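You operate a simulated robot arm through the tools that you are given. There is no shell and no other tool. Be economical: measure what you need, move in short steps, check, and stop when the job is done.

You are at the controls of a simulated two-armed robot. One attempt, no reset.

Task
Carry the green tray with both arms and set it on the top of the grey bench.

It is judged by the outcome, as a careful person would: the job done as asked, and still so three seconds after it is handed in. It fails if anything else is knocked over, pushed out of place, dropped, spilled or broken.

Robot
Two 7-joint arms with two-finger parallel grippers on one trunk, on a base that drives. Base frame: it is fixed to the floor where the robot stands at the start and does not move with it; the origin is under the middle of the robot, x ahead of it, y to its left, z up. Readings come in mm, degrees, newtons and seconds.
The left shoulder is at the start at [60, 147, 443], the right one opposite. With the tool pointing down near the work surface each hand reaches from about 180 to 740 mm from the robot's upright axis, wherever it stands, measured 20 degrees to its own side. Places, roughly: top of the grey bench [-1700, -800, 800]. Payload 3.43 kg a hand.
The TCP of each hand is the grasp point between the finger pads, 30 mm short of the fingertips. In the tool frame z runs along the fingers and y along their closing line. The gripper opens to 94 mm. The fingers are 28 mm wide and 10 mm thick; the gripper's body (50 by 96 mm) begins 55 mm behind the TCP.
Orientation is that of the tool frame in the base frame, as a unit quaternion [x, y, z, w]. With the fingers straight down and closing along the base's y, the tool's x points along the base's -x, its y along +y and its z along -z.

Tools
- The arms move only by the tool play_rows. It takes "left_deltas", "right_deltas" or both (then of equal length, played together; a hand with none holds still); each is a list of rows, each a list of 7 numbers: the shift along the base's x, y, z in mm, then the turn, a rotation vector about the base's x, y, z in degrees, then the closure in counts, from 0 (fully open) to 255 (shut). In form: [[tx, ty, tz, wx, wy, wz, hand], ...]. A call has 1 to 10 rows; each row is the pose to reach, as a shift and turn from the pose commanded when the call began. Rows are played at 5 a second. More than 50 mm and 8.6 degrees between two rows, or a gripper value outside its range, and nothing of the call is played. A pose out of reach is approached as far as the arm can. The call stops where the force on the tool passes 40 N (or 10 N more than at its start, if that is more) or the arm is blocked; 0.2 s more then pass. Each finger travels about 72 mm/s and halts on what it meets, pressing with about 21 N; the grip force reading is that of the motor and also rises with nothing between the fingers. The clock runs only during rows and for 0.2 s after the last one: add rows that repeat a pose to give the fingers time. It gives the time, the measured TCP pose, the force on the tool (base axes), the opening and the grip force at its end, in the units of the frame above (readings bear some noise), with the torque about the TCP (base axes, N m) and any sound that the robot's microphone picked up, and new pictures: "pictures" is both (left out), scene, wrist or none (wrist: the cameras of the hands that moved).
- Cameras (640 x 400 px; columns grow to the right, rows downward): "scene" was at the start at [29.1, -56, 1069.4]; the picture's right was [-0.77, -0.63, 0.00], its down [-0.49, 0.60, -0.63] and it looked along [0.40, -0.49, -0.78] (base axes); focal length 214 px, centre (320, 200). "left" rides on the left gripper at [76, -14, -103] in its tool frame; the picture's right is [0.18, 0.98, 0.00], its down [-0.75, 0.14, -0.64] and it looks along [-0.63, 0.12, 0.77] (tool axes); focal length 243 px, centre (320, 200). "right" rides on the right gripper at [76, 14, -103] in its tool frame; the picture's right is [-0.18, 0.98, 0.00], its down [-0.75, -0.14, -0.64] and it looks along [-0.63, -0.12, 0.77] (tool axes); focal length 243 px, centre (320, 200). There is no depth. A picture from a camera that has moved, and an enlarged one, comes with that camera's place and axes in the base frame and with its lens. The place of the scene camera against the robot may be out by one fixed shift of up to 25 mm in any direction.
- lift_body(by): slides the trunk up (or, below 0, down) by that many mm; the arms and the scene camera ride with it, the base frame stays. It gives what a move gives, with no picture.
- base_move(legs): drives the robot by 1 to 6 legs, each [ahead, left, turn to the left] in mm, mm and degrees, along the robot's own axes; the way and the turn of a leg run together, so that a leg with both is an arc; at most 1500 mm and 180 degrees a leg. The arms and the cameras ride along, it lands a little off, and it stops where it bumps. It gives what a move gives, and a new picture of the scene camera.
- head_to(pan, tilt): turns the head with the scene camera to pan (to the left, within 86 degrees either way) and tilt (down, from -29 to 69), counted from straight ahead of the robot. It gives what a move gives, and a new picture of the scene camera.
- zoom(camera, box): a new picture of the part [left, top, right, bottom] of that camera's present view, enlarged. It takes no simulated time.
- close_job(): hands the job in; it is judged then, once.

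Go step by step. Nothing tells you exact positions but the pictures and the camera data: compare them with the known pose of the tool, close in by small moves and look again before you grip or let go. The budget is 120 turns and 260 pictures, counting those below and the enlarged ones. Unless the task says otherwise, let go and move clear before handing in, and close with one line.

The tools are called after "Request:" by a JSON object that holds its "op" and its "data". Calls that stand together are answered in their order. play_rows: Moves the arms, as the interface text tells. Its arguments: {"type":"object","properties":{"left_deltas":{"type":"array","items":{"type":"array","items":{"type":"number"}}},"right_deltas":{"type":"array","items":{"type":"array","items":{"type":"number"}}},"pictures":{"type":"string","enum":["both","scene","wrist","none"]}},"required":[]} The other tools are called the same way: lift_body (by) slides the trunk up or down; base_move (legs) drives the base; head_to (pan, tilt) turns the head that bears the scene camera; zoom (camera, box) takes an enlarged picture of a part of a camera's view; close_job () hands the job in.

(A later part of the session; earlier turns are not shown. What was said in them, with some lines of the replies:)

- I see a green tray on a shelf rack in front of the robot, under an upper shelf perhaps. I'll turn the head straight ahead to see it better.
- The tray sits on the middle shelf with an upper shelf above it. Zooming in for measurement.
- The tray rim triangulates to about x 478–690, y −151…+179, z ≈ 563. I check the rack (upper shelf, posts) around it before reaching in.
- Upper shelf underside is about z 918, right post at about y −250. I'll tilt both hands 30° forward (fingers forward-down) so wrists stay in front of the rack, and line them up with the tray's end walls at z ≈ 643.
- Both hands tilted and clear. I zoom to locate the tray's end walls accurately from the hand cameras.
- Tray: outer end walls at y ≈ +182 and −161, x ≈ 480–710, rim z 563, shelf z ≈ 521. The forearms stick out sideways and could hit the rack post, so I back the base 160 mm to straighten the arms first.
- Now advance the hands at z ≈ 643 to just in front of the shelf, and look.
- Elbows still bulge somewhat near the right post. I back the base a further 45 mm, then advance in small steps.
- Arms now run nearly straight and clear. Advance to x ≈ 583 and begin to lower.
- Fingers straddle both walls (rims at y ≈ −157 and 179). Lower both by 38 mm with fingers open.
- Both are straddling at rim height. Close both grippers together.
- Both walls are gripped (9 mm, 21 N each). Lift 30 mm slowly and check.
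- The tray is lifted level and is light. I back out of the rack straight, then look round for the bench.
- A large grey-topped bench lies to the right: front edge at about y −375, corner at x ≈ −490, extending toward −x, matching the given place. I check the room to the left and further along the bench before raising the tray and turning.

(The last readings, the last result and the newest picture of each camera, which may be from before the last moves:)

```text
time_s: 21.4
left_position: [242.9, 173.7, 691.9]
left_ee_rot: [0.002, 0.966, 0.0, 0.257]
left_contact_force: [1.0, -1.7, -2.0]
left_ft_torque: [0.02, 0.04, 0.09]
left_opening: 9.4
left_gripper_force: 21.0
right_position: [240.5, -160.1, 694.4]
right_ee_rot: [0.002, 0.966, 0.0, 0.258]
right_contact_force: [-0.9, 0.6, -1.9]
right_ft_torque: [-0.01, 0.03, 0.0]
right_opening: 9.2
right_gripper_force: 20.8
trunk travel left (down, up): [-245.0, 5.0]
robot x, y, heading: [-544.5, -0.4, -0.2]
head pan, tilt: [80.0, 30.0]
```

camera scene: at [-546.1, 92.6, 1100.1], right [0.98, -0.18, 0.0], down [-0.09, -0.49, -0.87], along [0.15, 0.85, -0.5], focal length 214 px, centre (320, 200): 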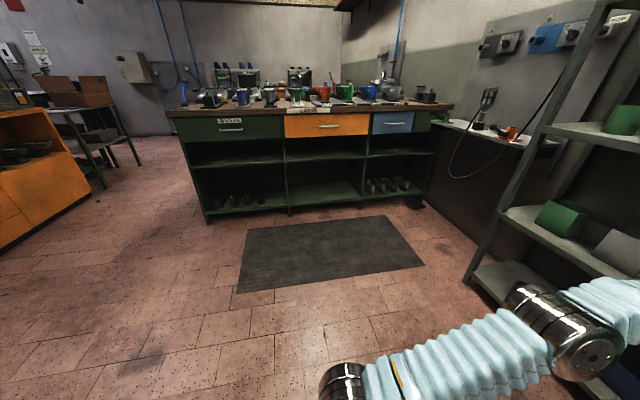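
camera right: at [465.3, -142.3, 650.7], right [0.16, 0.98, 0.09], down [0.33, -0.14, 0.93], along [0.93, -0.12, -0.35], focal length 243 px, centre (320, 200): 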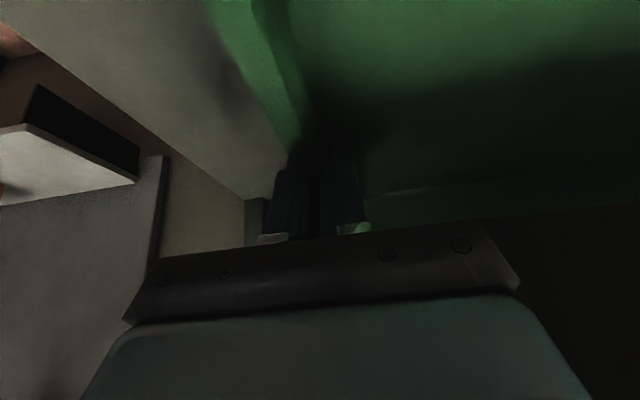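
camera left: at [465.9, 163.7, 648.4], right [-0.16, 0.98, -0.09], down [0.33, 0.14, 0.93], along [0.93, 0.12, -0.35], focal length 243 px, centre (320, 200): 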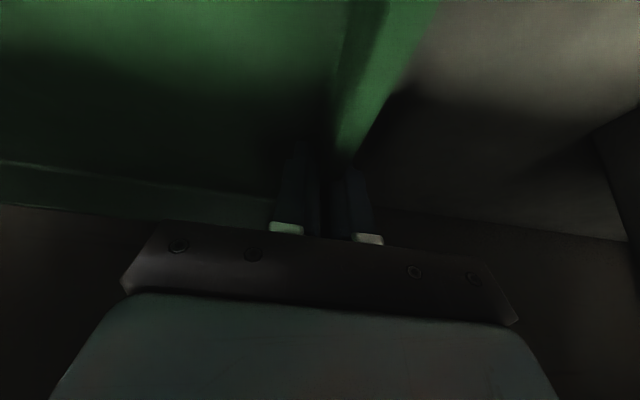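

Plenty of free floor to the left. I drive back and left, away from the bench, before retracting and raising the tray.

Request:
{"op": "base_move", "data": {"legs": [[-150, 0, 0], [0, 550, 0]]}}

Request:
{"op": "play_rows", "data": {"left_deltas": [[-20, 0, 22, 0, 0, 0, 255], [-45, 0, 44, 0, 0, 0, 255], [-70, 0, 66, 0, 0, 0, 255], [-95, 0, 88, 0, 0, 0, 255], [-120, 0, 110, 0, 0, 0, 255], [-145, 0, 132, 0, 0, 0, 255], [-170, 0, 154, 0, 0, 0, 255], [-195, 0, 176, 0, 0, 0, 255], [-215, 0, 198, 0, 0, 0, 255], [-230, 0, 210, 0, 0, 0, 255]], "right_deltas": [[-20, 0, 22, 0, 0, 0, 255], [-45, 0, 44, 0, 0, 0, 255], [-70, 0, 66, 0, 0, 0, 255], [-95, 0, 88, 0, 0, 0, 255], [-120, 0, 110, 0, 0, 0, 255], [-145, 0, 132, 0, 0, 0, 255], [-170, 0, 154, 0, 0, 0, 255], [-195, 0, 176, 0, 0, 0, 255], [-215, 0, 198, 0, 0, 0, 255], [-230, 0, 210, 0, 0, 0, 255]], "pictures": "none"}}

Request:
{"op": "head_to", "data": {"pan": 0, "tilt": 40}}

```text
time_s: 25.5
left_position: [93.0, 722.7, 692.3]
left_ee_rot: [0.001, 0.966, 0.0, 0.259]
left_contact_force: [-0.3, -1.6, -1.1]
left_ft_torque: [0.0, -0.02, 0.05]
left_opening: 9.1
left_gripper_force: 21.8
right_position: [91.9, 387.1, 694.9]
right_ee_rot: [0.001, 0.966, 0.0, 0.259]
right_contact_force: [0.1, 0.6, -3.1]
right_ft_torque: [-0.02, 0.06, -0.02]
right_opening: 9.1
right_gripper_force: 21.1
trunk travel left (down, up): [-245.0, 5.0]
robot x, y, heading: [-692.3, 546.7, -0.4]
head pan, tilt: [80.0, 30.0]
camera scene: at [-695.6, 639.1, 1195.1], right [0.98, -0.18, 0.0], down [-0.09, -0.49, -0.87], along [0.15, 0.85, -0.5], focal length 214 px, centre (320, 200)
```

scene: 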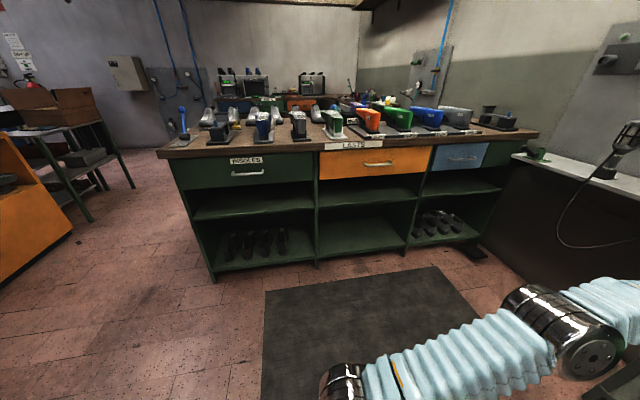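

```text
time_s: 27.7
left_position: [-136.4, 722.6, 904.0]
left_ee_rot: [0.001, 0.966, -0.001, 0.259]
left_contact_force: [0.9, 12.8, -1.3]
left_ft_torque: [-0.01, -0.05, 0.06]
left_opening: 9.1
left_gripper_force: 20.2
right_position: [-136.2, 387.2, 906.9]
right_ee_rot: [0.002, 0.966, -0.001, 0.259]
right_contact_force: [-0.7, -13.0, -1.1]
right_ft_torque: [-0.05, 0.05, 0.13]
right_opening: 9.2
right_gripper_force: 20.7
trunk travel left (down, up): [-245.0, 5.0]
robot x, y, heading: [-693.8, 546.5, 0.1]
head pan, tilt: [80.0, 30.0]
```

```text
time_s: 29.2
left_position: [-135.5, 722.5, 902.7]
left_ee_rot: [0.0, 0.966, 0.0, 0.259]
left_contact_force: [1.4, 16.0, -1.7]
left_ft_torque: [-0.04, 0.07, 0.05]
left_opening: 9.3
left_gripper_force: 20.9
right_position: [-137.8, 387.0, 906.8]
right_ee_rot: [0.001, 0.966, 0.0, 0.259]
right_contact_force: [-0.1, -15.5, -1.3]
right_ft_torque: [-0.04, -0.03, 0.14]
right_opening: 9.0
right_gripper_force: 21.2
trunk travel left (down, up): [-245.0, 5.0]
robot x, y, heading: [-694.3, 546.3, 0.0]
head pan, tilt: [0.0, 40.0]
camera scene: at [-626.7, 549.9, 1179.7], right [0.0, -1.0, 0.0], down [-0.64, 0.0, -0.77], along [0.77, 0.0, -0.64], focal length 214 px, centre (320, 200)
```

scene: 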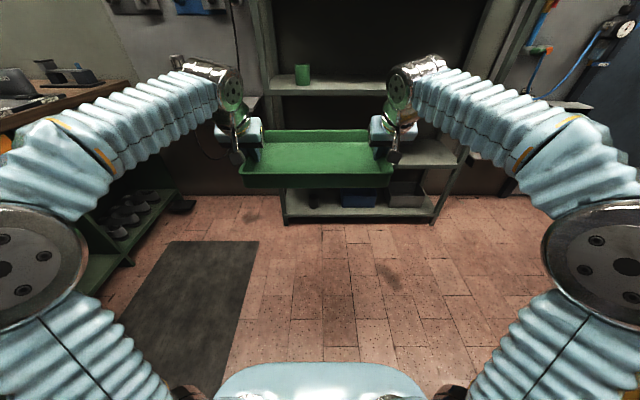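

Tray is level and high (bottom ≈ z 863). I relieve the slight squeeze between the hands and turn right 90° to face the grey bench.

Request:
{"op": "play_rows", "data": {"left_deltas": [[0, 0.7, 0, 0, 0, 0, 255], [0, 0.7, 0, 0, 0, 0, 255]], "right_deltas": [[0, -0.7, 0, 0, 0, 0, 255], [0, -0.7, 0, 0, 0, 0, 255]], "pictures": "none"}}

Request:
{"op": "base_move", "data": {"legs": [[0, 0, -90]]}}

```text
time_s: 29.9
left_position: [-136.6, 722.1, 902.7]
left_ee_rot: [0.002, 0.966, -0.002, 0.259]
left_contact_force: [-0.2, 9.0, -2.3]
left_ft_torque: [-0.03, 0.04, 0.13]
left_opening: 8.9
left_gripper_force: 21.2
right_position: [-137.7, 388.4, 907.0]
right_ee_rot: [0.001, 0.966, 0.0, 0.259]
right_contact_force: [-1.5, -8.6, -1.4]
right_ft_torque: [-0.03, -0.01, 0.05]
right_opening: 9.1
right_gripper_force: 20.6
trunk travel left (down, up): [-245.0, 5.0]
robot x, y, heading: [-691.4, 546.8, -0.2]
head pan, tilt: [0.0, 40.0]
```

```text
time_s: 34.1
left_position: [-522.3, -10.9, 904.2]
left_ee_rot: [0.687, 0.679, -0.185, 0.182]
left_contact_force: [-12.8, -0.4, -0.6]
left_ft_torque: [0.06, 0.01, 0.25]
left_opening: 9.3
left_gripper_force: 21.8
right_position: [-857.7, -6.4, 906.5]
right_ee_rot: [0.687, 0.679, -0.183, 0.183]
right_contact_force: [14.0, -0.8, -1.9]
right_ft_torque: [0.0, -0.04, -0.17]
right_opening: 9.0
right_gripper_force: 21.1
trunk travel left (down, up): [-245.0, 5.0]
robot x, y, heading: [-689.9, 548.3, -90.7]
head pan, tilt: [0.0, 40.0]
camera scene: at [-682.8, 494.6, 1179.7], right [-1.0, 0.01, 0.0], down [0.01, 0.64, -0.77], along [-0.01, -0.77, -0.64], focal length 214 px, centre (320, 200)
```

scene: 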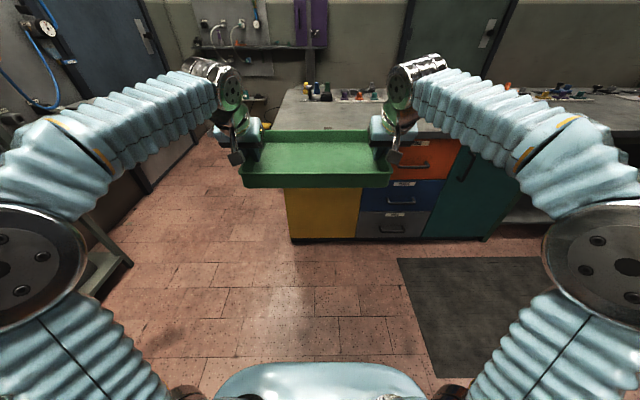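

I look further to the right along the bench before strafing.

Request:
{"op": "head_to", "data": {"pan": -50, "tilt": 25}}

```text
time_s: 35.3
left_position: [-522.7, -11.6, 902.9]
left_ee_rot: [0.687, 0.679, -0.185, 0.181]
left_contact_force: [-0.6, -1.0, -1.4]
left_ft_torque: [-0.02, 0.02, 0.19]
left_opening: 9.2
left_gripper_force: 21.2
right_position: [-858.2, -7.3, 905.9]
right_ee_rot: [0.687, 0.679, -0.183, 0.183]
right_contact_force: [1.2, 0.7, -1.6]
right_ft_torque: [0.05, -0.02, -0.01]
right_opening: 9.0
right_gripper_force: 21.2
trunk travel left (down, up): [-245.0, 5.0]
robot x, y, heading: [-694.1, 547.5, -90.8]
head pan, tilt: [-50.0, 25.0]
camera scene: at [-753.0, 521.2, 1203.0], right [-0.63, 0.77, 0.0], down [0.33, 0.27, -0.91], along [-0.7, -0.57, -0.42], focal length 214 px, centre (320, 200)
```

scene: 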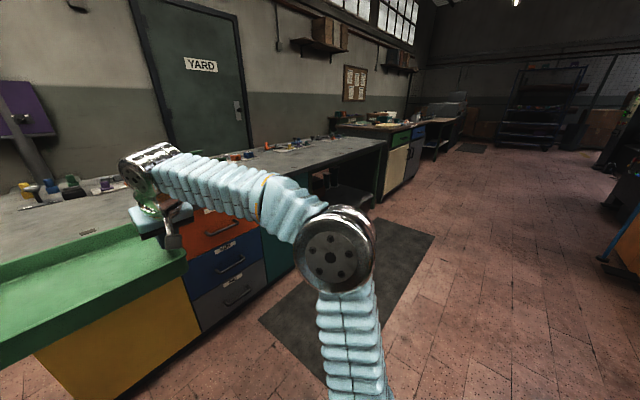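

This is the grey bench: it spans x ≈ −490 to −2900, so its centre matches. I strafe right along it and look at the top for a free area.

Request:
{"op": "base_move", "data": {"legs": [[0, -600, 0]]}}

Request:
{"op": "head_to", "data": {"pan": 0, "tilt": 25}}

```text
time_s: 38.6
left_position: [-1114.0, -2.5, 902.6]
left_ee_rot: [0.687, 0.678, -0.185, 0.181]
left_contact_force: [-2.2, -0.4, -2.3]
left_ft_torque: [0.02, 0.01, 0.18]
left_opening: 9.1
left_gripper_force: 20.2
right_position: [-1450.5, -0.2, 906.2]
right_ee_rot: [0.686, 0.68, -0.184, 0.183]
right_contact_force: [2.0, 0.3, -2.2]
right_ft_torque: [0.02, -0.02, -0.04]
right_opening: 9.2
right_gripper_force: 21.5
trunk travel left (down, up): [-245.0, 5.0]
robot x, y, heading: [-1287.7, 553.2, -91.0]
head pan, tilt: [-50.0, 25.0]
camera scene: at [-1345.9, 528.4, 1203.0], right [-0.63, 0.77, 0.0], down [0.33, 0.27, -0.91], along [-0.7, -0.57, -0.42], focal length 214 px, centre (320, 200)
```

scene: 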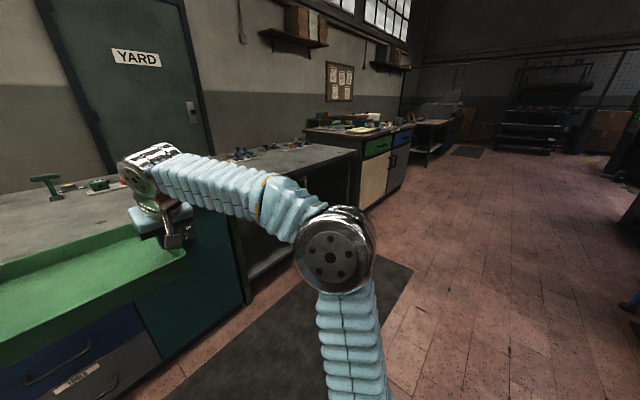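

```text
time_s: 39.8
left_position: [-1116.2, -3.4, 903.2]
left_ee_rot: [0.688, 0.678, -0.185, 0.181]
left_contact_force: [-0.4, -0.3, -0.9]
left_ft_torque: [-0.02, 0.01, 0.14]
left_opening: 9.2
left_gripper_force: 20.6
right_position: [-1450.9, 0.7, 906.4]
right_ee_rot: [0.686, 0.68, -0.183, 0.183]
right_contact_force: [0.3, 0.2, -1.8]
right_ft_torque: [0.07, 0.03, -0.03]
right_opening: 9.0
right_gripper_force: 20.7
trunk travel left (down, up): [-245.0, 5.0]
robot x, y, heading: [-1289.8, 554.0, -90.9]
head pan, tilt: [0.0, 25.0]
camera scene: at [-1275.9, 494.6, 1203.0], right [-1.0, 0.01, 0.0], down [0.01, 0.42, -0.91], along [-0.01, -0.91, -0.42], focal length 214 px, centre (320, 200)
```

scene: 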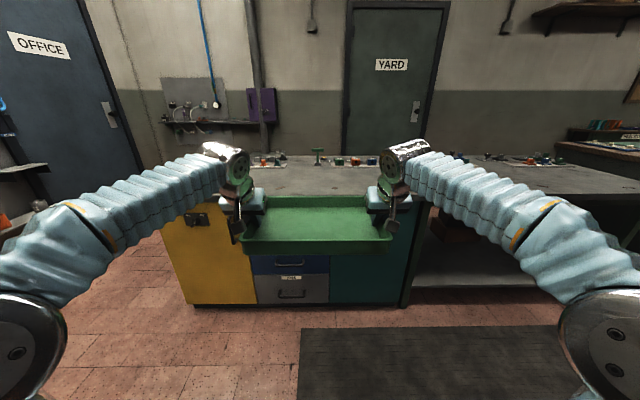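

The tools stand at the back (y ≈ −1000); the front half appears clear. I drive closer and look down at the top before crossing the edge.

Request:
{"op": "base_move", "data": {"legs": [[250, 0, 0]]}}

Request:
{"op": "zoom", "data": {"camera": "scene", "box": [200, 120, 440, 270]}}

Request:
{"op": "zoom", "data": {"camera": "right", "box": [0, 0, 640, 400]}}

Request:
{"op": "zoom", "data": {"camera": "left", "box": [0, 0, 640, 400]}}

```text
time_s: 41.6
left_position: [-1119.1, -252.1, 903.8]
left_ee_rot: [0.688, 0.677, -0.185, 0.181]
left_contact_force: [-0.2, -0.2, -1.7]
left_ft_torque: [0.02, 0.0, 0.15]
left_opening: 9.2
left_gripper_force: 20.8
right_position: [-1454.2, -247.4, 906.2]
right_ee_rot: [0.688, 0.678, -0.184, 0.182]
right_contact_force: [0.4, 0.9, -1.2]
right_ft_torque: [0.02, 0.04, -0.03]
right_opening: 8.8
right_gripper_force: 21.0
trunk travel left (down, up): [-245.0, 5.0]
robot x, y, heading: [-1289.6, 310.6, -90.9]
head pan, tilt: [0.0, 25.0]
camera scene: at [-1279.3, 247.2, 1203.0], right [-1.0, 0.01, 0.0], down [0.01, 0.42, -0.91], along [-0.01, -0.91, -0.42], focal length 214 px, centre (320, 200)
```

scene: 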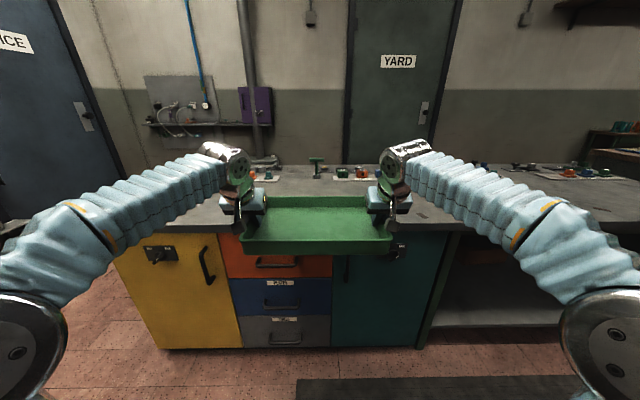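

```text
2.67 times, centred on (320, 195) of scene
camera zoom: at [-1279.3, 247.2, 1203.0], right [-1.0, 0.01, 0.0], down [0.01, 0.42, -0.91], along [-0.01, -0.91, -0.42], focal length 572 px, centre (320, 213)
```

zoom: 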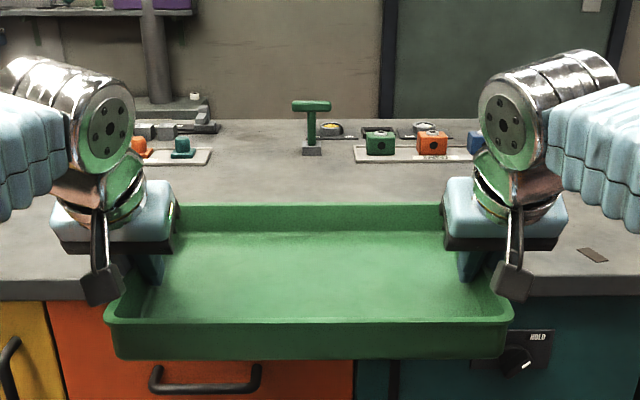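

```text
1.00 times, centred on (320, 200) of right (not enlarged: the box is as wide or as high as the picture)
camera zoom: at [-1439.0, -129.1, 956.9], right [0.98, -0.17, 0.09], down [-0.15, -0.33, 0.93], along [-0.13, -0.93, -0.35], focal length 243 px, centre (320, 200)
```

zoom: 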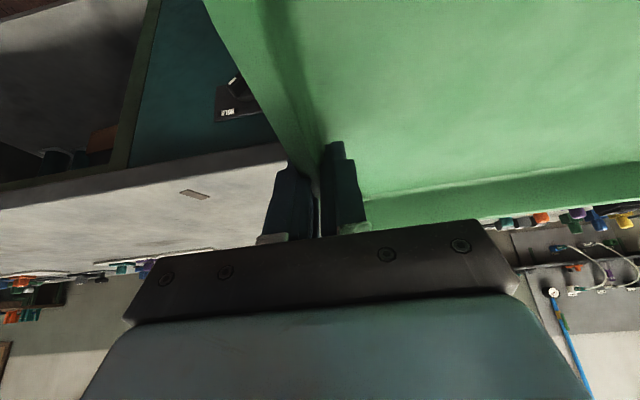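

```text
1.00 times, centred on (320, 200) of left (not enlarged: the box is as wide or as high as the picture)
camera zoom: at [-1131.9, -134.1, 953.6], right [0.99, 0.14, -0.09], down [0.14, -0.33, 0.93], along [0.1, -0.93, -0.35], focal length 243 px, centre (320, 200)
```

zoom: 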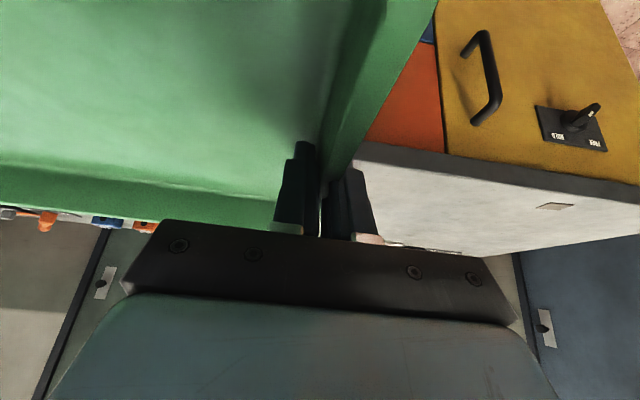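

The bench front area is clear apart from small flat marks. I drive ahead so the tray is over the bench, bottom at about z 862.

Request:
{"op": "base_move", "data": {"legs": [[150, 0, 0], [110, 0, 0]]}}

Request:
{"op": "zoom", "data": {"camera": "right", "box": [0, 0, 640, 400]}}

Request:
{"op": "zoom", "data": {"camera": "left", "box": [0, 0, 640, 400]}}

Request:
{"op": "zoom", "data": {"camera": "scene", "box": [200, 130, 440, 280]}}

```text
time_s: 43.8
left_position: [-1122.4, -511.0, 903.0]
left_ee_rot: [0.688, 0.678, -0.184, 0.181]
left_contact_force: [-0.4, 0.0, -1.6]
left_ft_torque: [0.0, 0.03, 0.12]
left_opening: 9.2
left_gripper_force: 21.4
right_position: [-1457.3, -508.4, 906.1]
right_ee_rot: [0.687, 0.679, -0.184, 0.183]
right_contact_force: [-0.3, 0.8, -1.1]
right_ft_torque: [0.02, -0.03, 0.0]
right_opening: 9.1
right_gripper_force: 20.9
trunk travel left (down, up): [-245.0, 5.0]
robot x, y, heading: [-1291.3, 46.5, -90.7]
head pan, tilt: [0.0, 25.0]
camera scene: at [-1282.5, -13.4, 1203.0], right [-1.0, 0.01, 0.0], down [0.01, 0.42, -0.91], along [-0.01, -0.91, -0.42], focal length 214 px, centre (320, 200)
```

scene: 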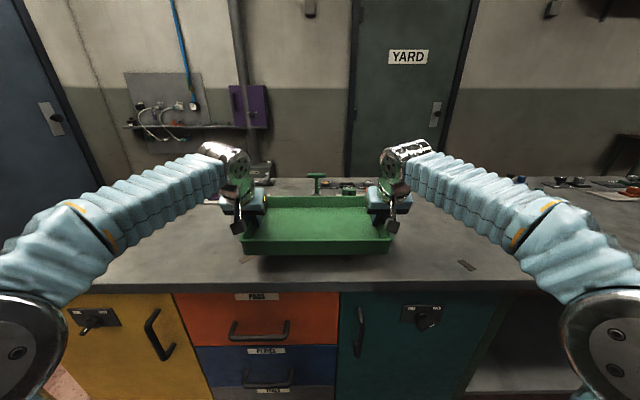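

```text
1.00 times, centred on (320, 200) of right (not enlarged: the box is as wide or as high as the picture)
camera zoom: at [-1441.4, -390.0, 956.9], right [0.98, -0.17, 0.09], down [-0.15, -0.33, 0.93], along [-0.13, -0.93, -0.35], focal length 243 px, centre (320, 200)
```

zoom: 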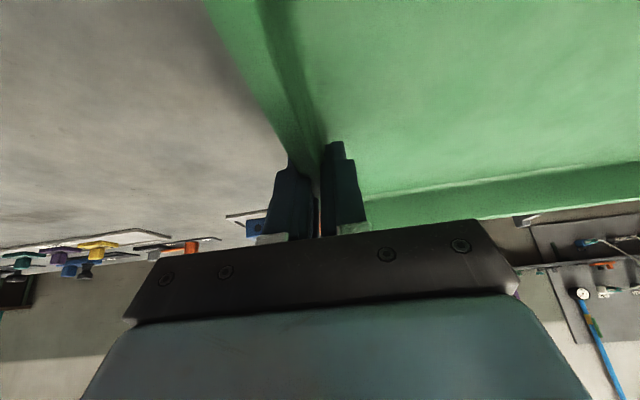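

```text
1.00 times, centred on (320, 200) of left (not enlarged: the box is as wide or as high as the picture)
camera zoom: at [-1134.3, -394.4, 953.6], right [0.98, 0.15, -0.09], down [0.14, -0.33, 0.93], along [0.1, -0.93, -0.35], focal length 243 px, centre (320, 200)
```

zoom: 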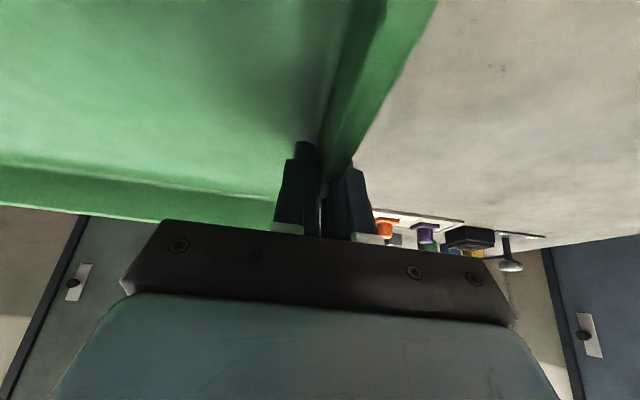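

```text
2.67 times, centred on (320, 205) of scene
camera zoom: at [-1282.5, -13.4, 1203.0], right [-1.0, 0.01, 0.0], down [0.01, 0.42, -0.91], along [-0.01, -0.91, -0.42], focal length 572 px, centre (320, 187)
```

zoom: 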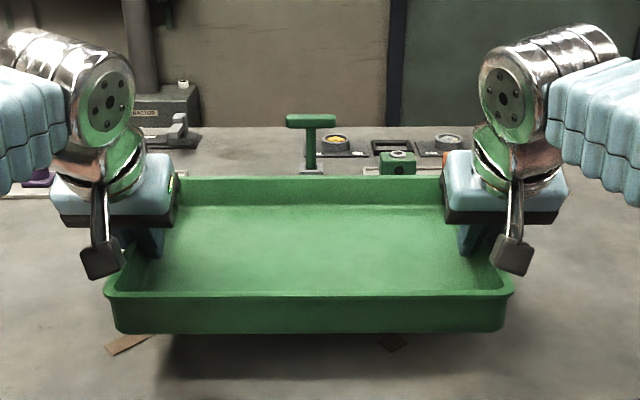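

The tray overhangs the bench with its near edge only about 25 mm past the front edge. I inspect the brown marks on the top near there.

Request:
{"op": "zoom", "data": {"camera": "scene", "box": [430, 240, 510, 290]}}

Request:
{"op": "zoom", "data": {"camera": "scene", "box": [230, 240, 390, 290]}}

Request:
{"op": "head_to", "data": {"pan": 0, "tilt": 60}}

```text
8.00 times, centred on (470, 265) of scene
camera zoom: at [-1282.5, -13.4, 1203.0], right [-1.0, 0.01, 0.0], down [0.01, 0.42, -0.91], along [-0.01, -0.91, -0.42], focal length 1716 px, centre (-880, -320)
```

zoom: 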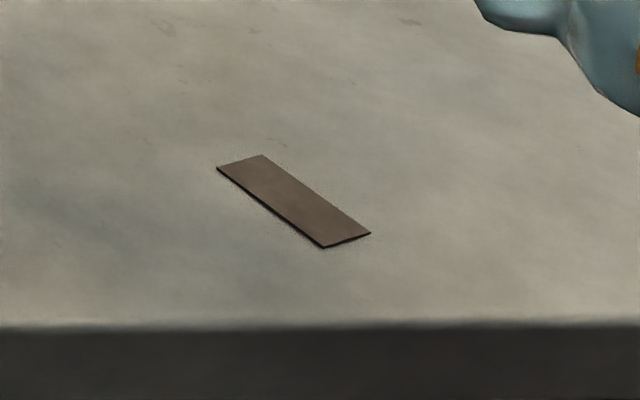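

```text
4.00 times, centred on (310, 265) of scene
camera zoom: at [-1282.5, -13.4, 1203.0], right [-1.0, 0.01, 0.0], down [0.01, 0.42, -0.91], along [-0.01, -0.91, -0.42], focal length 858 px, centre (360, -60)
```

zoom: 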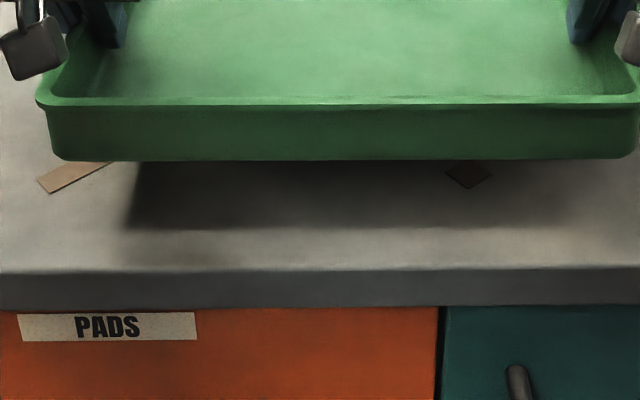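

```text
time_s: 44.8
left_position: [-1122.4, -511.3, 901.8]
left_ee_rot: [0.688, 0.678, -0.185, 0.181]
left_contact_force: [0.4, -0.9, -1.8]
left_ft_torque: [0.0, 0.03, 0.13]
left_opening: 9.1
left_gripper_force: 20.6
right_position: [-1458.2, -507.3, 906.8]
right_ee_rot: [0.687, 0.679, -0.182, 0.182]
right_contact_force: [0.5, 0.6, -1.0]
right_ft_torque: [0.11, 0.01, -0.03]
right_opening: 9.1
right_gripper_force: 21.1
trunk travel left (down, up): [-245.0, 5.0]
robot x, y, heading: [-1289.4, 44.8, -90.7]
head pan, tilt: [0.0, 60.0]
camera scene: at [-1282.2, 11.9, 1153.0], right [-1.0, 0.01, 0.0], down [0.01, 0.87, -0.5], along [-0.01, -0.5, -0.87], focal length 214 px, centre (320, 200)
```

scene: 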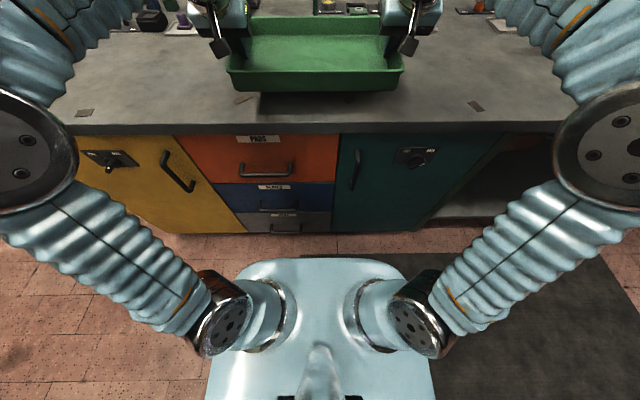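

The brown marks are thin leather scraps at y ≈ −445 to −540, which I'll avoid by placing the tray deeper (near edge beyond y ≈ −550). Drive ahead 60 mm, then extend the arms.

Request:
{"op": "base_move", "data": {"legs": [[60, 0, 0]]}}

Request:
{"op": "play_rows", "data": {"left_deltas": [[0, -25, 0, 0, 0, 0, 255], [-0.5, -50, -5, 0, 0, 0, 255], [-1, -70, -12, 0, 0, 0, 255], [-1, -90, -20, 0, 0, 0, 255], [-1, -90, -20, 0, 0, 0, 255]], "right_deltas": [[0, -25, 0, 0, 0, 0, 255], [-0.5, -50, -5, 0, 0, 0, 255], [-1, -70, -12, 0, 0, 0, 255], [-1, -90, -20, 0, 0, 0, 255], [-1, -90, -20, 0, 0, 0, 255]], "pictures": "scene"}}

Request:
{"op": "head_to", "data": {"pan": 0, "tilt": 40}}

Request:
{"op": "zoom", "data": {"camera": "scene", "box": [200, 120, 440, 270]}}

```text
time_s: 45.8
left_position: [-1122.2, -570.4, 904.2]
left_ee_rot: [0.688, 0.679, -0.185, 0.181]
left_contact_force: [0.0, -0.5, -1.5]
left_ft_torque: [-0.01, 0.01, 0.15]
left_opening: 9.3
left_gripper_force: 21.5
right_position: [-1457.2, -567.2, 906.4]
right_ee_rot: [0.686, 0.68, -0.183, 0.182]
right_contact_force: [-0.6, 0.5, -2.4]
right_ft_torque: [0.1, 0.02, 0.0]
right_opening: 9.1
right_gripper_force: 21.2
trunk travel left (down, up): [-245.0, 5.0]
robot x, y, heading: [-1295.0, -9.8, -91.0]
head pan, tilt: [0.0, 60.0]
camera scene: at [-1282.9, -46.9, 1152.9], right [-1.0, 0.01, 0.0], down [0.01, 0.87, -0.5], along [-0.01, -0.5, -0.87], focal length 214 px, centre (320, 200)
```

scene: 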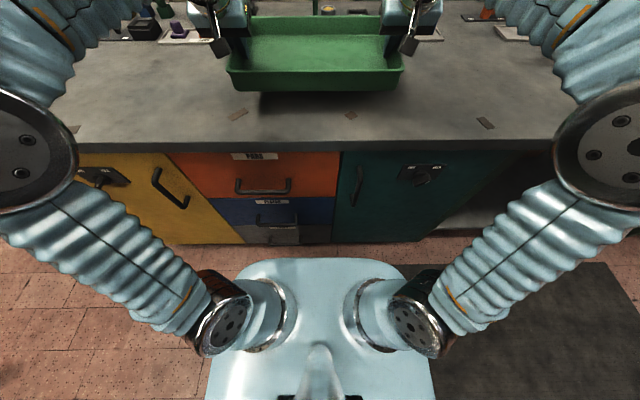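

```text
time_s: 47.0
left_position: [-1123.0, -660.3, 882.3]
left_ee_rot: [0.688, 0.679, -0.184, 0.18]
left_contact_force: [-10.4, -0.2, -1.0]
left_ft_torque: [-0.02, 0.04, 0.21]
left_opening: 9.1
left_gripper_force: 20.4
right_position: [-1458.9, -658.0, 887.5]
right_ee_rot: [0.686, 0.68, -0.183, 0.182]
right_contact_force: [10.8, -0.2, -0.7]
right_ft_torque: [0.13, 0.0, -0.12]
right_opening: 9.0
right_gripper_force: 21.2
trunk travel left (down, up): [-245.0, 5.0]
robot x, y, heading: [-1294.4, -14.6, -90.7]
head pan, tilt: [0.0, 60.0]
camera scene: at [-1282.9, -47.4, 1152.9], right [-1.0, 0.01, 0.0], down [0.01, 0.87, -0.5], along [-0.01, -0.5, -0.87], focal length 214 px, centre (320, 200)
```

scene: 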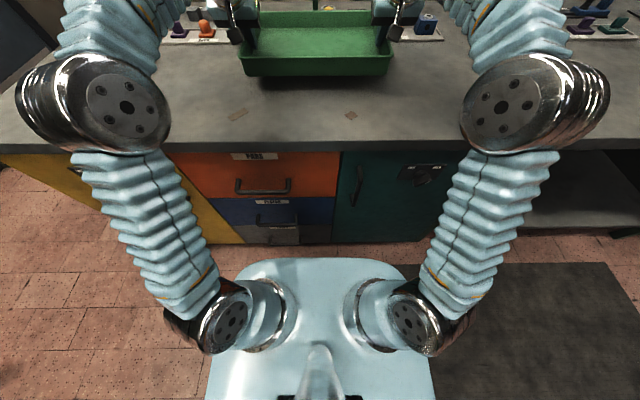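

```text
time_s: 47.8
left_position: [-1124.0, -661.7, 882.8]
left_ee_rot: [0.688, 0.678, -0.185, 0.181]
left_contact_force: [-15.5, 0.2, -1.1]
left_ft_torque: [0.04, 0.09, 0.25]
left_opening: 9.2
left_gripper_force: 21.4
right_position: [-1459.2, -657.5, 886.2]
right_ee_rot: [0.686, 0.68, -0.182, 0.182]
right_contact_force: [15.7, 0.0, -1.8]
right_ft_torque: [0.09, -0.01, -0.16]
right_opening: 9.2
right_gripper_force: 20.3
trunk travel left (down, up): [-245.0, 5.0]
robot x, y, heading: [-1293.3, -9.1, -90.8]
head pan, tilt: [0.0, 40.0]
camera scene: at [-1283.1, -65.5, 1179.6], right [-1.0, 0.01, 0.0], down [0.01, 0.64, -0.77], along [-0.01, -0.77, -0.64], focal length 214 px, centre (320, 200)
```

scene: 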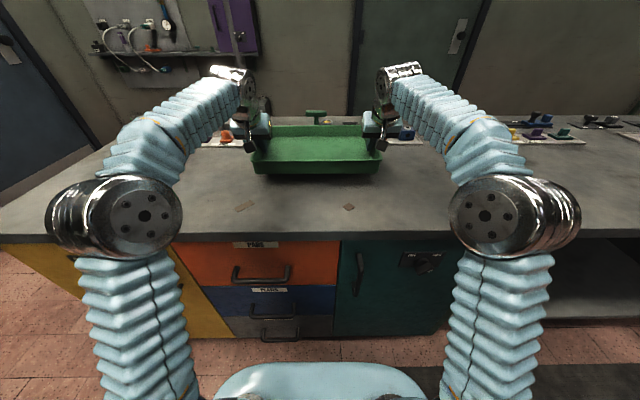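

```text
2.67 times, centred on (320, 195) of scene
camera zoom: at [-1283.1, -65.5, 1179.6], right [-1.0, 0.01, 0.0], down [0.01, 0.64, -0.77], along [-0.01, -0.77, -0.64], focal length 572 px, centre (320, 213)
```

zoom: 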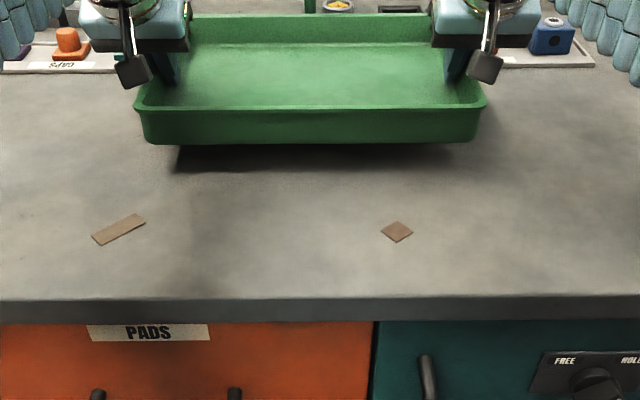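

Scraps and tools are both clear of the tray's footprint. I lower the tray 32 mm while pulling it back 20 mm and relieving the side tension.

Request:
{"op": "play_rows", "data": {"left_deltas": [[-0.8, 5, 0, 0, 0, 0, 255], [-0.8, 10, -6, 0, 0, 0, 255], [-0.8, 15, -12, 0, 0, 0, 255], [-0.8, 20, -18, 0, 0, 0, 255], [-0.8, 20, -24, 0, 0, 0, 255], [-0.8, 20, -32, 0, 0, 0, 255], [-0.8, 20, -32, 0, 0, 0, 255]], "right_deltas": [[0.8, 5, 0, 0, 0, 0, 255], [0.8, 10, -6, 0, 0, 0, 255], [0.8, 15, -12, 0, 0, 0, 255], [0.8, 20, -18, 0, 0, 0, 255], [0.8, 20, -24, 0, 0, 0, 255], [0.8, 20, -32, 0, 0, 0, 255], [0.8, 20, -32, 0, 0, 0, 255]], "pictures": "none"}}

Request:
{"op": "zoom", "data": {"camera": "scene", "box": [200, 120, 440, 270]}}

```text
time_s: 49.4
left_position: [-1123.7, -639.4, 850.9]
left_ee_rot: [0.687, 0.679, -0.184, 0.182]
left_contact_force: [-1.0, -1.3, -2.1]
left_ft_torque: [0.07, 0.02, 0.13]
left_opening: 9.3
left_gripper_force: 21.0
right_position: [-1458.2, -636.3, 853.0]
right_ee_rot: [0.687, 0.679, -0.183, 0.182]
right_contact_force: [-0.1, 0.2, -0.7]
right_ft_torque: [-0.01, 0.0, -0.03]
right_opening: 8.9
right_gripper_force: 21.0
trunk travel left (down, up): [-245.0, 5.0]
robot x, y, heading: [-1293.4, -14.1, -90.7]
head pan, tilt: [0.0, 40.0]
```

```text
2.67 times, centred on (320, 195) of scene
camera zoom: at [-1283.1, -65.5, 1179.7], right [-1.0, 0.01, 0.0], down [0.01, 0.64, -0.77], along [-0.01, -0.77, -0.64], focal length 572 px, centre (320, 213)
```

zoom: 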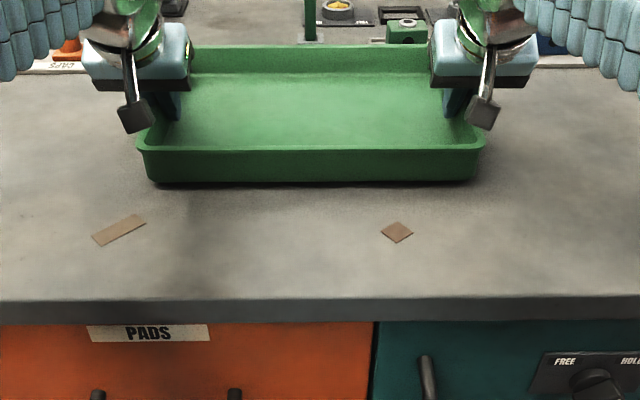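

The tray is just above the surface, clear of everything. I creep down until contact shows in the forces.

Request:
{"op": "play_rows", "data": {"left_deltas": [[0, 0, -1.5, 0, 0, 0, 255], [0, 0, -3, 0, 0, 0, 255], [0, 0, -4.5, 0, 0, 0, 255], [0, 0, -6, 0, 0, 0, 255], [0, 0, -7.5, 0, 0, 0, 255]], "right_deltas": [[0, 0, -1.5, 0, 0, 0, 255], [0, 0, -3, 0, 0, 0, 255], [0, 0, -4.5, 0, 0, 0, 255], [0, 0, -6, 0, 0, 0, 255], [0, 0, -7.5, 0, 0, 0, 255]], "pictures": "none"}}

Request:
{"op": "zoom", "data": {"camera": "scene", "box": [240, 140, 400, 240]}}

```text
time_s: 50.6
left_position: [-1122.8, -640.7, 843.0]
left_ee_rot: [0.687, 0.679, -0.184, 0.182]
left_contact_force: [7.4, -0.5, -0.9]
left_ft_torque: [0.0, 0.0, 0.05]
left_opening: 9.1
left_gripper_force: 20.7
right_position: [-1458.4, -637.1, 846.2]
right_ee_rot: [0.687, 0.678, -0.185, 0.182]
right_contact_force: [-7.8, 0.4, -0.8]
right_ft_torque: [-0.05, 0.02, 0.1]
right_opening: 9.2
right_gripper_force: 21.0
trunk travel left (down, up): [-245.0, 5.0]
robot x, y, heading: [-1293.5, -12.8, -90.6]
head pan, tilt: [0.0, 40.0]
```

```text
4.00 times, centred on (320, 190) of scene
camera zoom: at [-1283.1, -65.5, 1179.7], right [-1.0, 0.01, 0.0], down [0.01, 0.64, -0.77], along [-0.01, -0.77, -0.64], focal length 858 px, centre (320, 240)
```

zoom: 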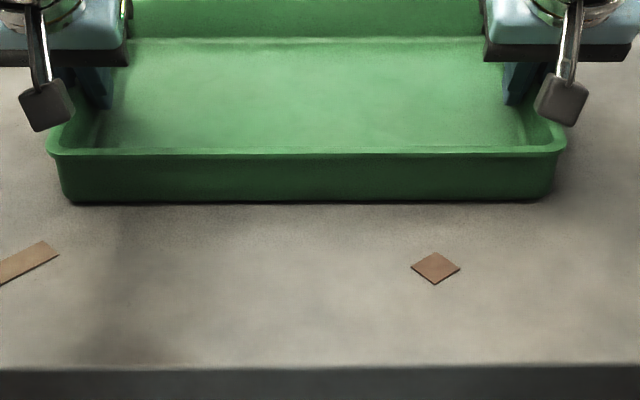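

Request:
{"op": "play_rows", "data": {"left_deltas": [[0, 0, -1, 0, 0, 0, 255], [0, 0, -2, 0, 0, 0, 255], [0, 0, -3, 0, 0, 0, 255], [0, 0, -3, 0, 0, 0, 255]], "right_deltas": [[0, 0, -1, 0, 0, 0, 255], [0, 0, -2, 0, 0, 0, 255], [0, 0, -3, 0, 0, 0, 255], [0, 0, -3, 0, 0, 0, 255]], "pictures": "none"}}

Request:
{"op": "zoom", "data": {"camera": "scene", "box": [240, 140, 400, 240]}}

```text
time_s: 51.6
left_position: [-1123.5, -639.7, 842.7]
left_ee_rot: [0.687, 0.678, -0.186, 0.182]
left_contact_force: [13.3, -4.8, 12.7]
left_ft_torque: [-0.26, 0.01, -0.03]
left_opening: 9.4
left_gripper_force: 21.0
right_position: [-1458.2, -638.3, 844.5]
right_ee_rot: [0.687, 0.679, -0.184, 0.182]
right_contact_force: [-11.8, -0.7, 1.4]
right_ft_torque: [0.07, 0.03, 0.12]
right_opening: 9.2
right_gripper_force: 21.0
trunk travel left (down, up): [-245.0, 5.0]
robot x, y, heading: [-1293.0, -13.8, -90.9]
head pan, tilt: [0.0, 40.0]
```

```text
4.00 times, centred on (320, 190) of scene
camera zoom: at [-1283.1, -64.8, 1179.9], right [-1.0, 0.01, 0.0], down [0.01, 0.64, -0.77], along [-0.01, -0.77, -0.64], focal length 858 px, centre (320, 240)
```

zoom: 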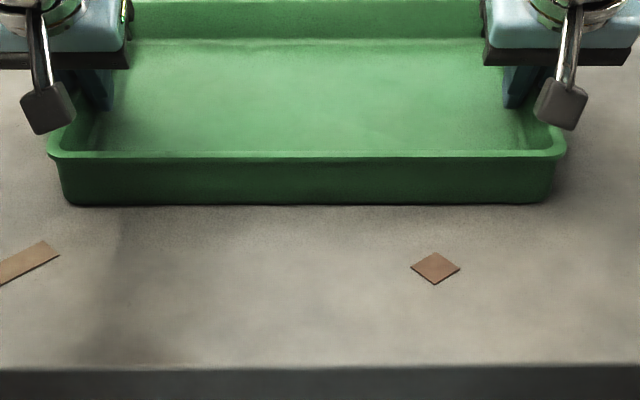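

The left end touches; I lower the right end alone slightly and relieve the squeeze.

Request:
{"op": "play_rows", "data": {"left_deltas": [[0.4, 0, 0.3, 0, 0, 0, 255], [0.4, 0, 0.3, 0, 0, 0, 255], [0.4, 0, 0.3, 0, 0, 0, 255], [0.4, 0, 0.3, 0, 0, 0, 255]], "right_deltas": [[-0.4, 0, -0.5, 0, 0, 0, 255], [-0.4, 0, -1, 0, 0, 0, 255], [-0.4, 0, -1.5, 0, 0, 0, 255], [-0.4, 0, -1.5, 0, 0, 0, 255]], "pictures": "none"}}

```text
time_s: 52.6
left_position: [-1123.7, -638.7, 842.4]
left_ee_rot: [0.688, 0.679, -0.184, 0.181]
left_contact_force: [12.0, -6.1, 9.9]
left_ft_torque: [-0.06, -0.02, 0.06]
left_opening: 9.3
left_gripper_force: 20.8
right_position: [-1458.8, -635.9, 843.7]
right_ee_rot: [0.687, 0.679, -0.185, 0.183]
right_contact_force: [-14.0, -4.8, 15.4]
right_ft_torque: [0.08, 0.02, 0.13]
right_opening: 9.5
right_gripper_force: 21.0
trunk travel left (down, up): [-245.0, 5.0]
robot x, y, heading: [-1292.3, -9.7, -91.0]
head pan, tilt: [0.0, 40.0]
```

Both ends bear on the bench. Open both grippers.

Request:
{"op": "play_rows", "data": {"left_deltas": [[0, 0, 0, 0, 0, 0, 200], [0, 0, 0, 0, 0, 0, 130], [0, 0, 0, 0, 0, 0, 90], [0, 0, 0, 0, 0, 0, 90]], "right_deltas": [[0, 0, 0, 0, 0, 0, 200], [0, 0, 0, 0, 0, 0, 130], [0, 0, 0, 0, 0, 0, 90], [0, 0, 0, 0, 0, 0, 90]]}}

Request:
{"op": "zoom", "data": {"camera": "scene", "box": [200, 100, 440, 250]}}

```text
time_s: 53.6
left_position: [-1124.4, -639.5, 841.9]
left_ee_rot: [0.687, 0.679, -0.185, 0.181]
left_contact_force: [-1.1, 0.1, -0.2]
left_ft_torque: [0.0, 0.03, -0.01]
left_opening: 61.0
left_gripper_force: 0.1
right_position: [-1458.2, -636.7, 842.6]
right_ee_rot: [0.687, 0.679, -0.183, 0.182]
right_contact_force: [-0.3, 0.5, 0.3]
right_ft_torque: [-0.01, -0.02, -0.02]
right_opening: 60.5
right_gripper_force: 0.1
trunk travel left (down, up): [-245.0, 5.0]
robot x, y, heading: [-1290.3, -14.5, -90.7]
head pan, tilt: [0.0, 40.0]
camera scene: at [-1283.1, -65.3, 1179.7], right [-1.0, 0.01, 0.0], down [0.01, 0.64, -0.77], along [-0.01, -0.77, -0.64], focal length 214 px, centre (320, 200)
camera right: at [-1442.2, -518.7, 892.3], right [0.98, -0.17, 0.09], down [-0.15, -0.33, 0.93], along [-0.13, -0.93, -0.35], focal length 243 px, centre (320, 200)
camera left: at [-1136.1, -522.9, 891.6], right [0.98, 0.15, -0.09], down [0.14, -0.33, 0.93], along [0.11, -0.93, -0.35], focal length 243 px, centre (320, 200)
```

scene: 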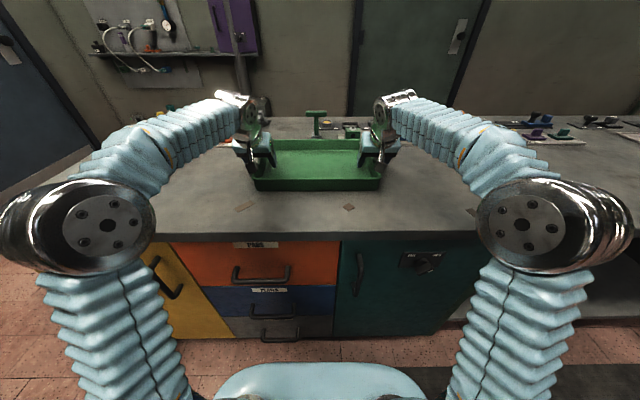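
right: 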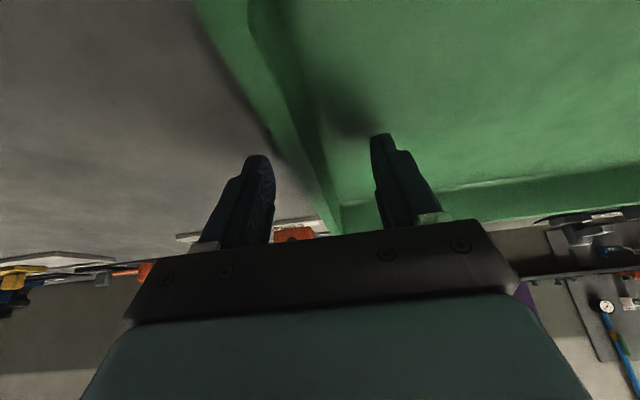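
left: 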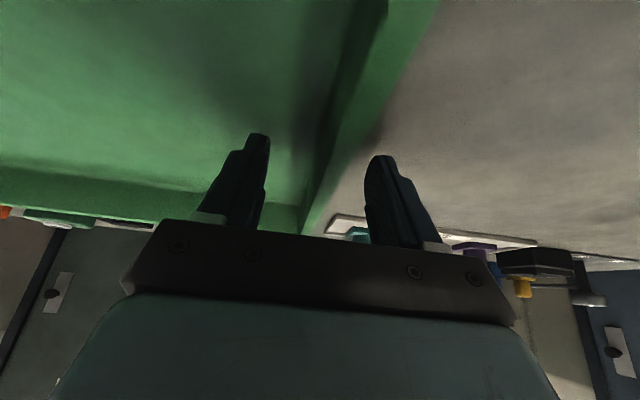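

```text
2.67 times, centred on (320, 175) of scene
camera zoom: at [-1283.1, -65.3, 1179.7], right [-1.0, 0.01, 0.0], down [0.01, 0.64, -0.77], along [-0.01, -0.77, -0.64], focal length 572 px, centre (320, 267)
```

zoom: 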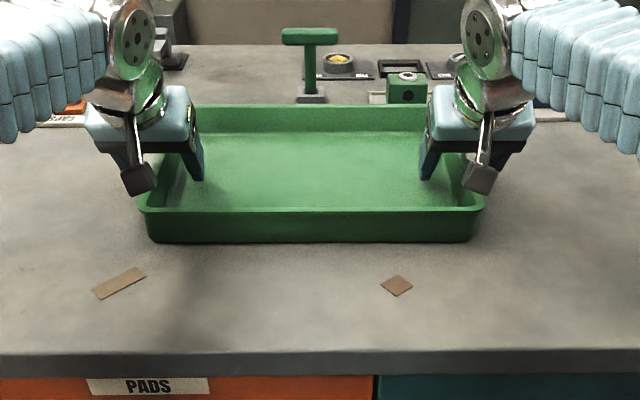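

Released and the tray sits flat. I raise the hands straight up clear of the rim, then drive back.

Request:
{"op": "play_rows", "data": {"left_deltas": [[0, 0, 12, 0, 0, 0, 90], [0, 0, 24, 0, 0, 0, 90], [0, 0, 36, 0, 0, 0, 90], [0, 0, 48, 0, 0, 0, 90], [0, 0, 60, 0, 0, 0, 90], [0, 10, 70, 0, 0, 0, 90], [0, 10, 70, 0, 0, 0, 90]], "right_deltas": [[0, 0, 12, 0, 0, 0, 90], [0, 0, 24, 0, 0, 0, 90], [0, 0, 36, 0, 0, 0, 90], [0, 0, 48, 0, 0, 0, 90], [0, 0, 60, 0, 0, 0, 90], [0, 10, 70, 0, 0, 0, 90], [0, 10, 70, 0, 0, 0, 90]], "pictures": "scene"}}

Request:
{"op": "zoom", "data": {"camera": "scene", "box": [200, 100, 440, 250]}}

```text
time_s: 55.2
left_position: [-1123.7, -630.5, 910.4]
left_ee_rot: [0.688, 0.678, -0.185, 0.18]
left_contact_force: [0.5, 0.2, 0.2]
left_ft_torque: [0.02, -0.02, 0.0]
left_opening: 60.7
left_gripper_force: 0.1
right_position: [-1455.7, -626.1, 912.1]
right_ee_rot: [0.686, 0.68, -0.183, 0.182]
right_contact_force: [-0.3, 0.6, -0.1]
right_ft_torque: [0.01, 0.01, -0.03]
right_opening: 60.5
right_gripper_force: 0.0
trunk travel left (down, up): [-245.0, 5.0]
robot x, y, heading: [-1290.4, -12.2, -90.6]
head pan, tilt: [0.0, 40.0]
camera scene: at [-1283.1, -65.1, 1179.7], right [-1.0, 0.01, 0.0], down [0.01, 0.64, -0.77], along [-0.01, -0.77, -0.64], focal length 214 px, centre (320, 200)
```

scene: 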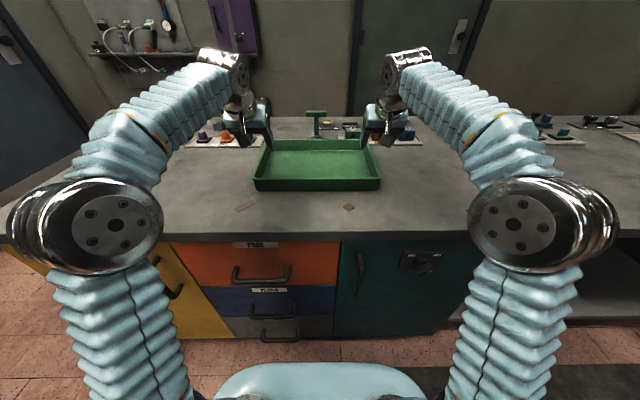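

```text
2.67 times, centred on (320, 175) of scene
camera zoom: at [-1283.1, -65.1, 1179.7], right [-1.0, 0.01, 0.0], down [0.01, 0.64, -0.77], along [-0.01, -0.77, -0.64], focal length 572 px, centre (320, 267)
```

zoom: 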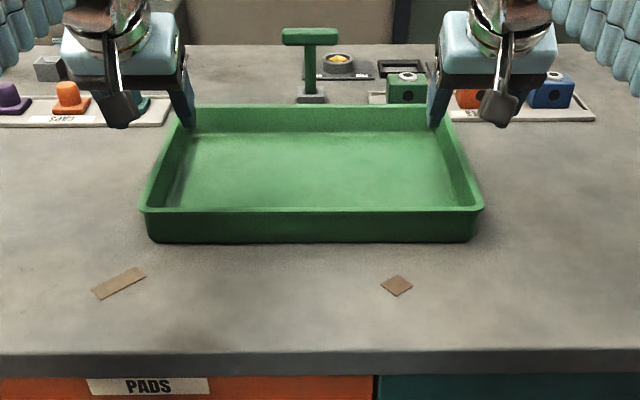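

The hands are clear above the rim and nothing moved. Drive back away from the bench.

Request:
{"op": "base_move", "data": {"legs": [[-400, 0, 0]]}}

Request:
{"op": "zoom", "data": {"camera": "scene", "box": [220, 80, 420, 205]}}

```text
time_s: 57.7
left_position: [-1117.2, -226.0, 912.2]
left_ee_rot: [0.686, 0.68, -0.184, 0.182]
left_contact_force: [-0.5, -0.2, 0.1]
left_ft_torque: [-0.04, 0.02, 0.03]
left_opening: 60.8
left_gripper_force: 0.1
right_position: [-1449.3, -224.9, 912.3]
right_ee_rot: [0.685, 0.681, -0.183, 0.183]
right_contact_force: [0.3, -0.7, -0.4]
right_ft_torque: [-0.01, -0.04, -0.01]
right_opening: 60.9
right_gripper_force: 0.1
trunk travel left (down, up): [-245.0, 5.0]
robot x, y, heading: [-1291.1, 386.1, -90.6]
head pan, tilt: [0.0, 40.0]
camera scene: at [-1279.2, 337.9, 1179.7], right [-1.0, 0.01, 0.0], down [0.0, 0.64, -0.77], along [0.0, -0.77, -0.64], focal length 214 px, centre (320, 200)
```

scene: 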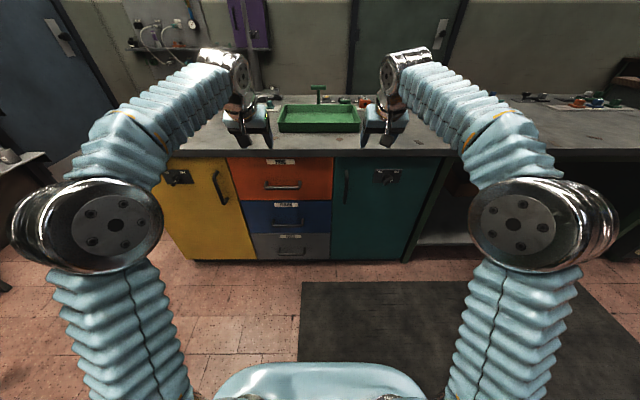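

```text
3.20 times, centred on (320, 142) of scene
camera zoom: at [-1279.2, 337.9, 1179.7], right [-1.0, 0.01, 0.0], down [0.0, 0.64, -0.77], along [0.0, -0.77, -0.64], focal length 686 px, centre (320, 384)
```

zoom: 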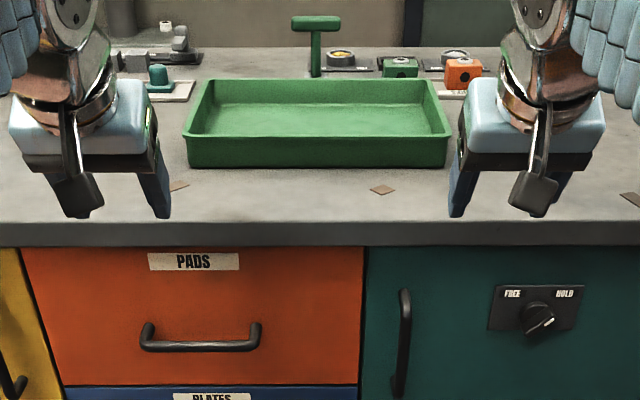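

The tray rests flat on the grey bench top, the robot is clear, and nothing else has been disturbed. Handing in.

Request:
{"op": "close_job", "data": {}}

```text
The job is handed in.
```

I carried the green tray with both arms and set it flat on top of the grey bench. Both hands have let go and moved clear, and in the last pictures nothing else was knocked over or moved.
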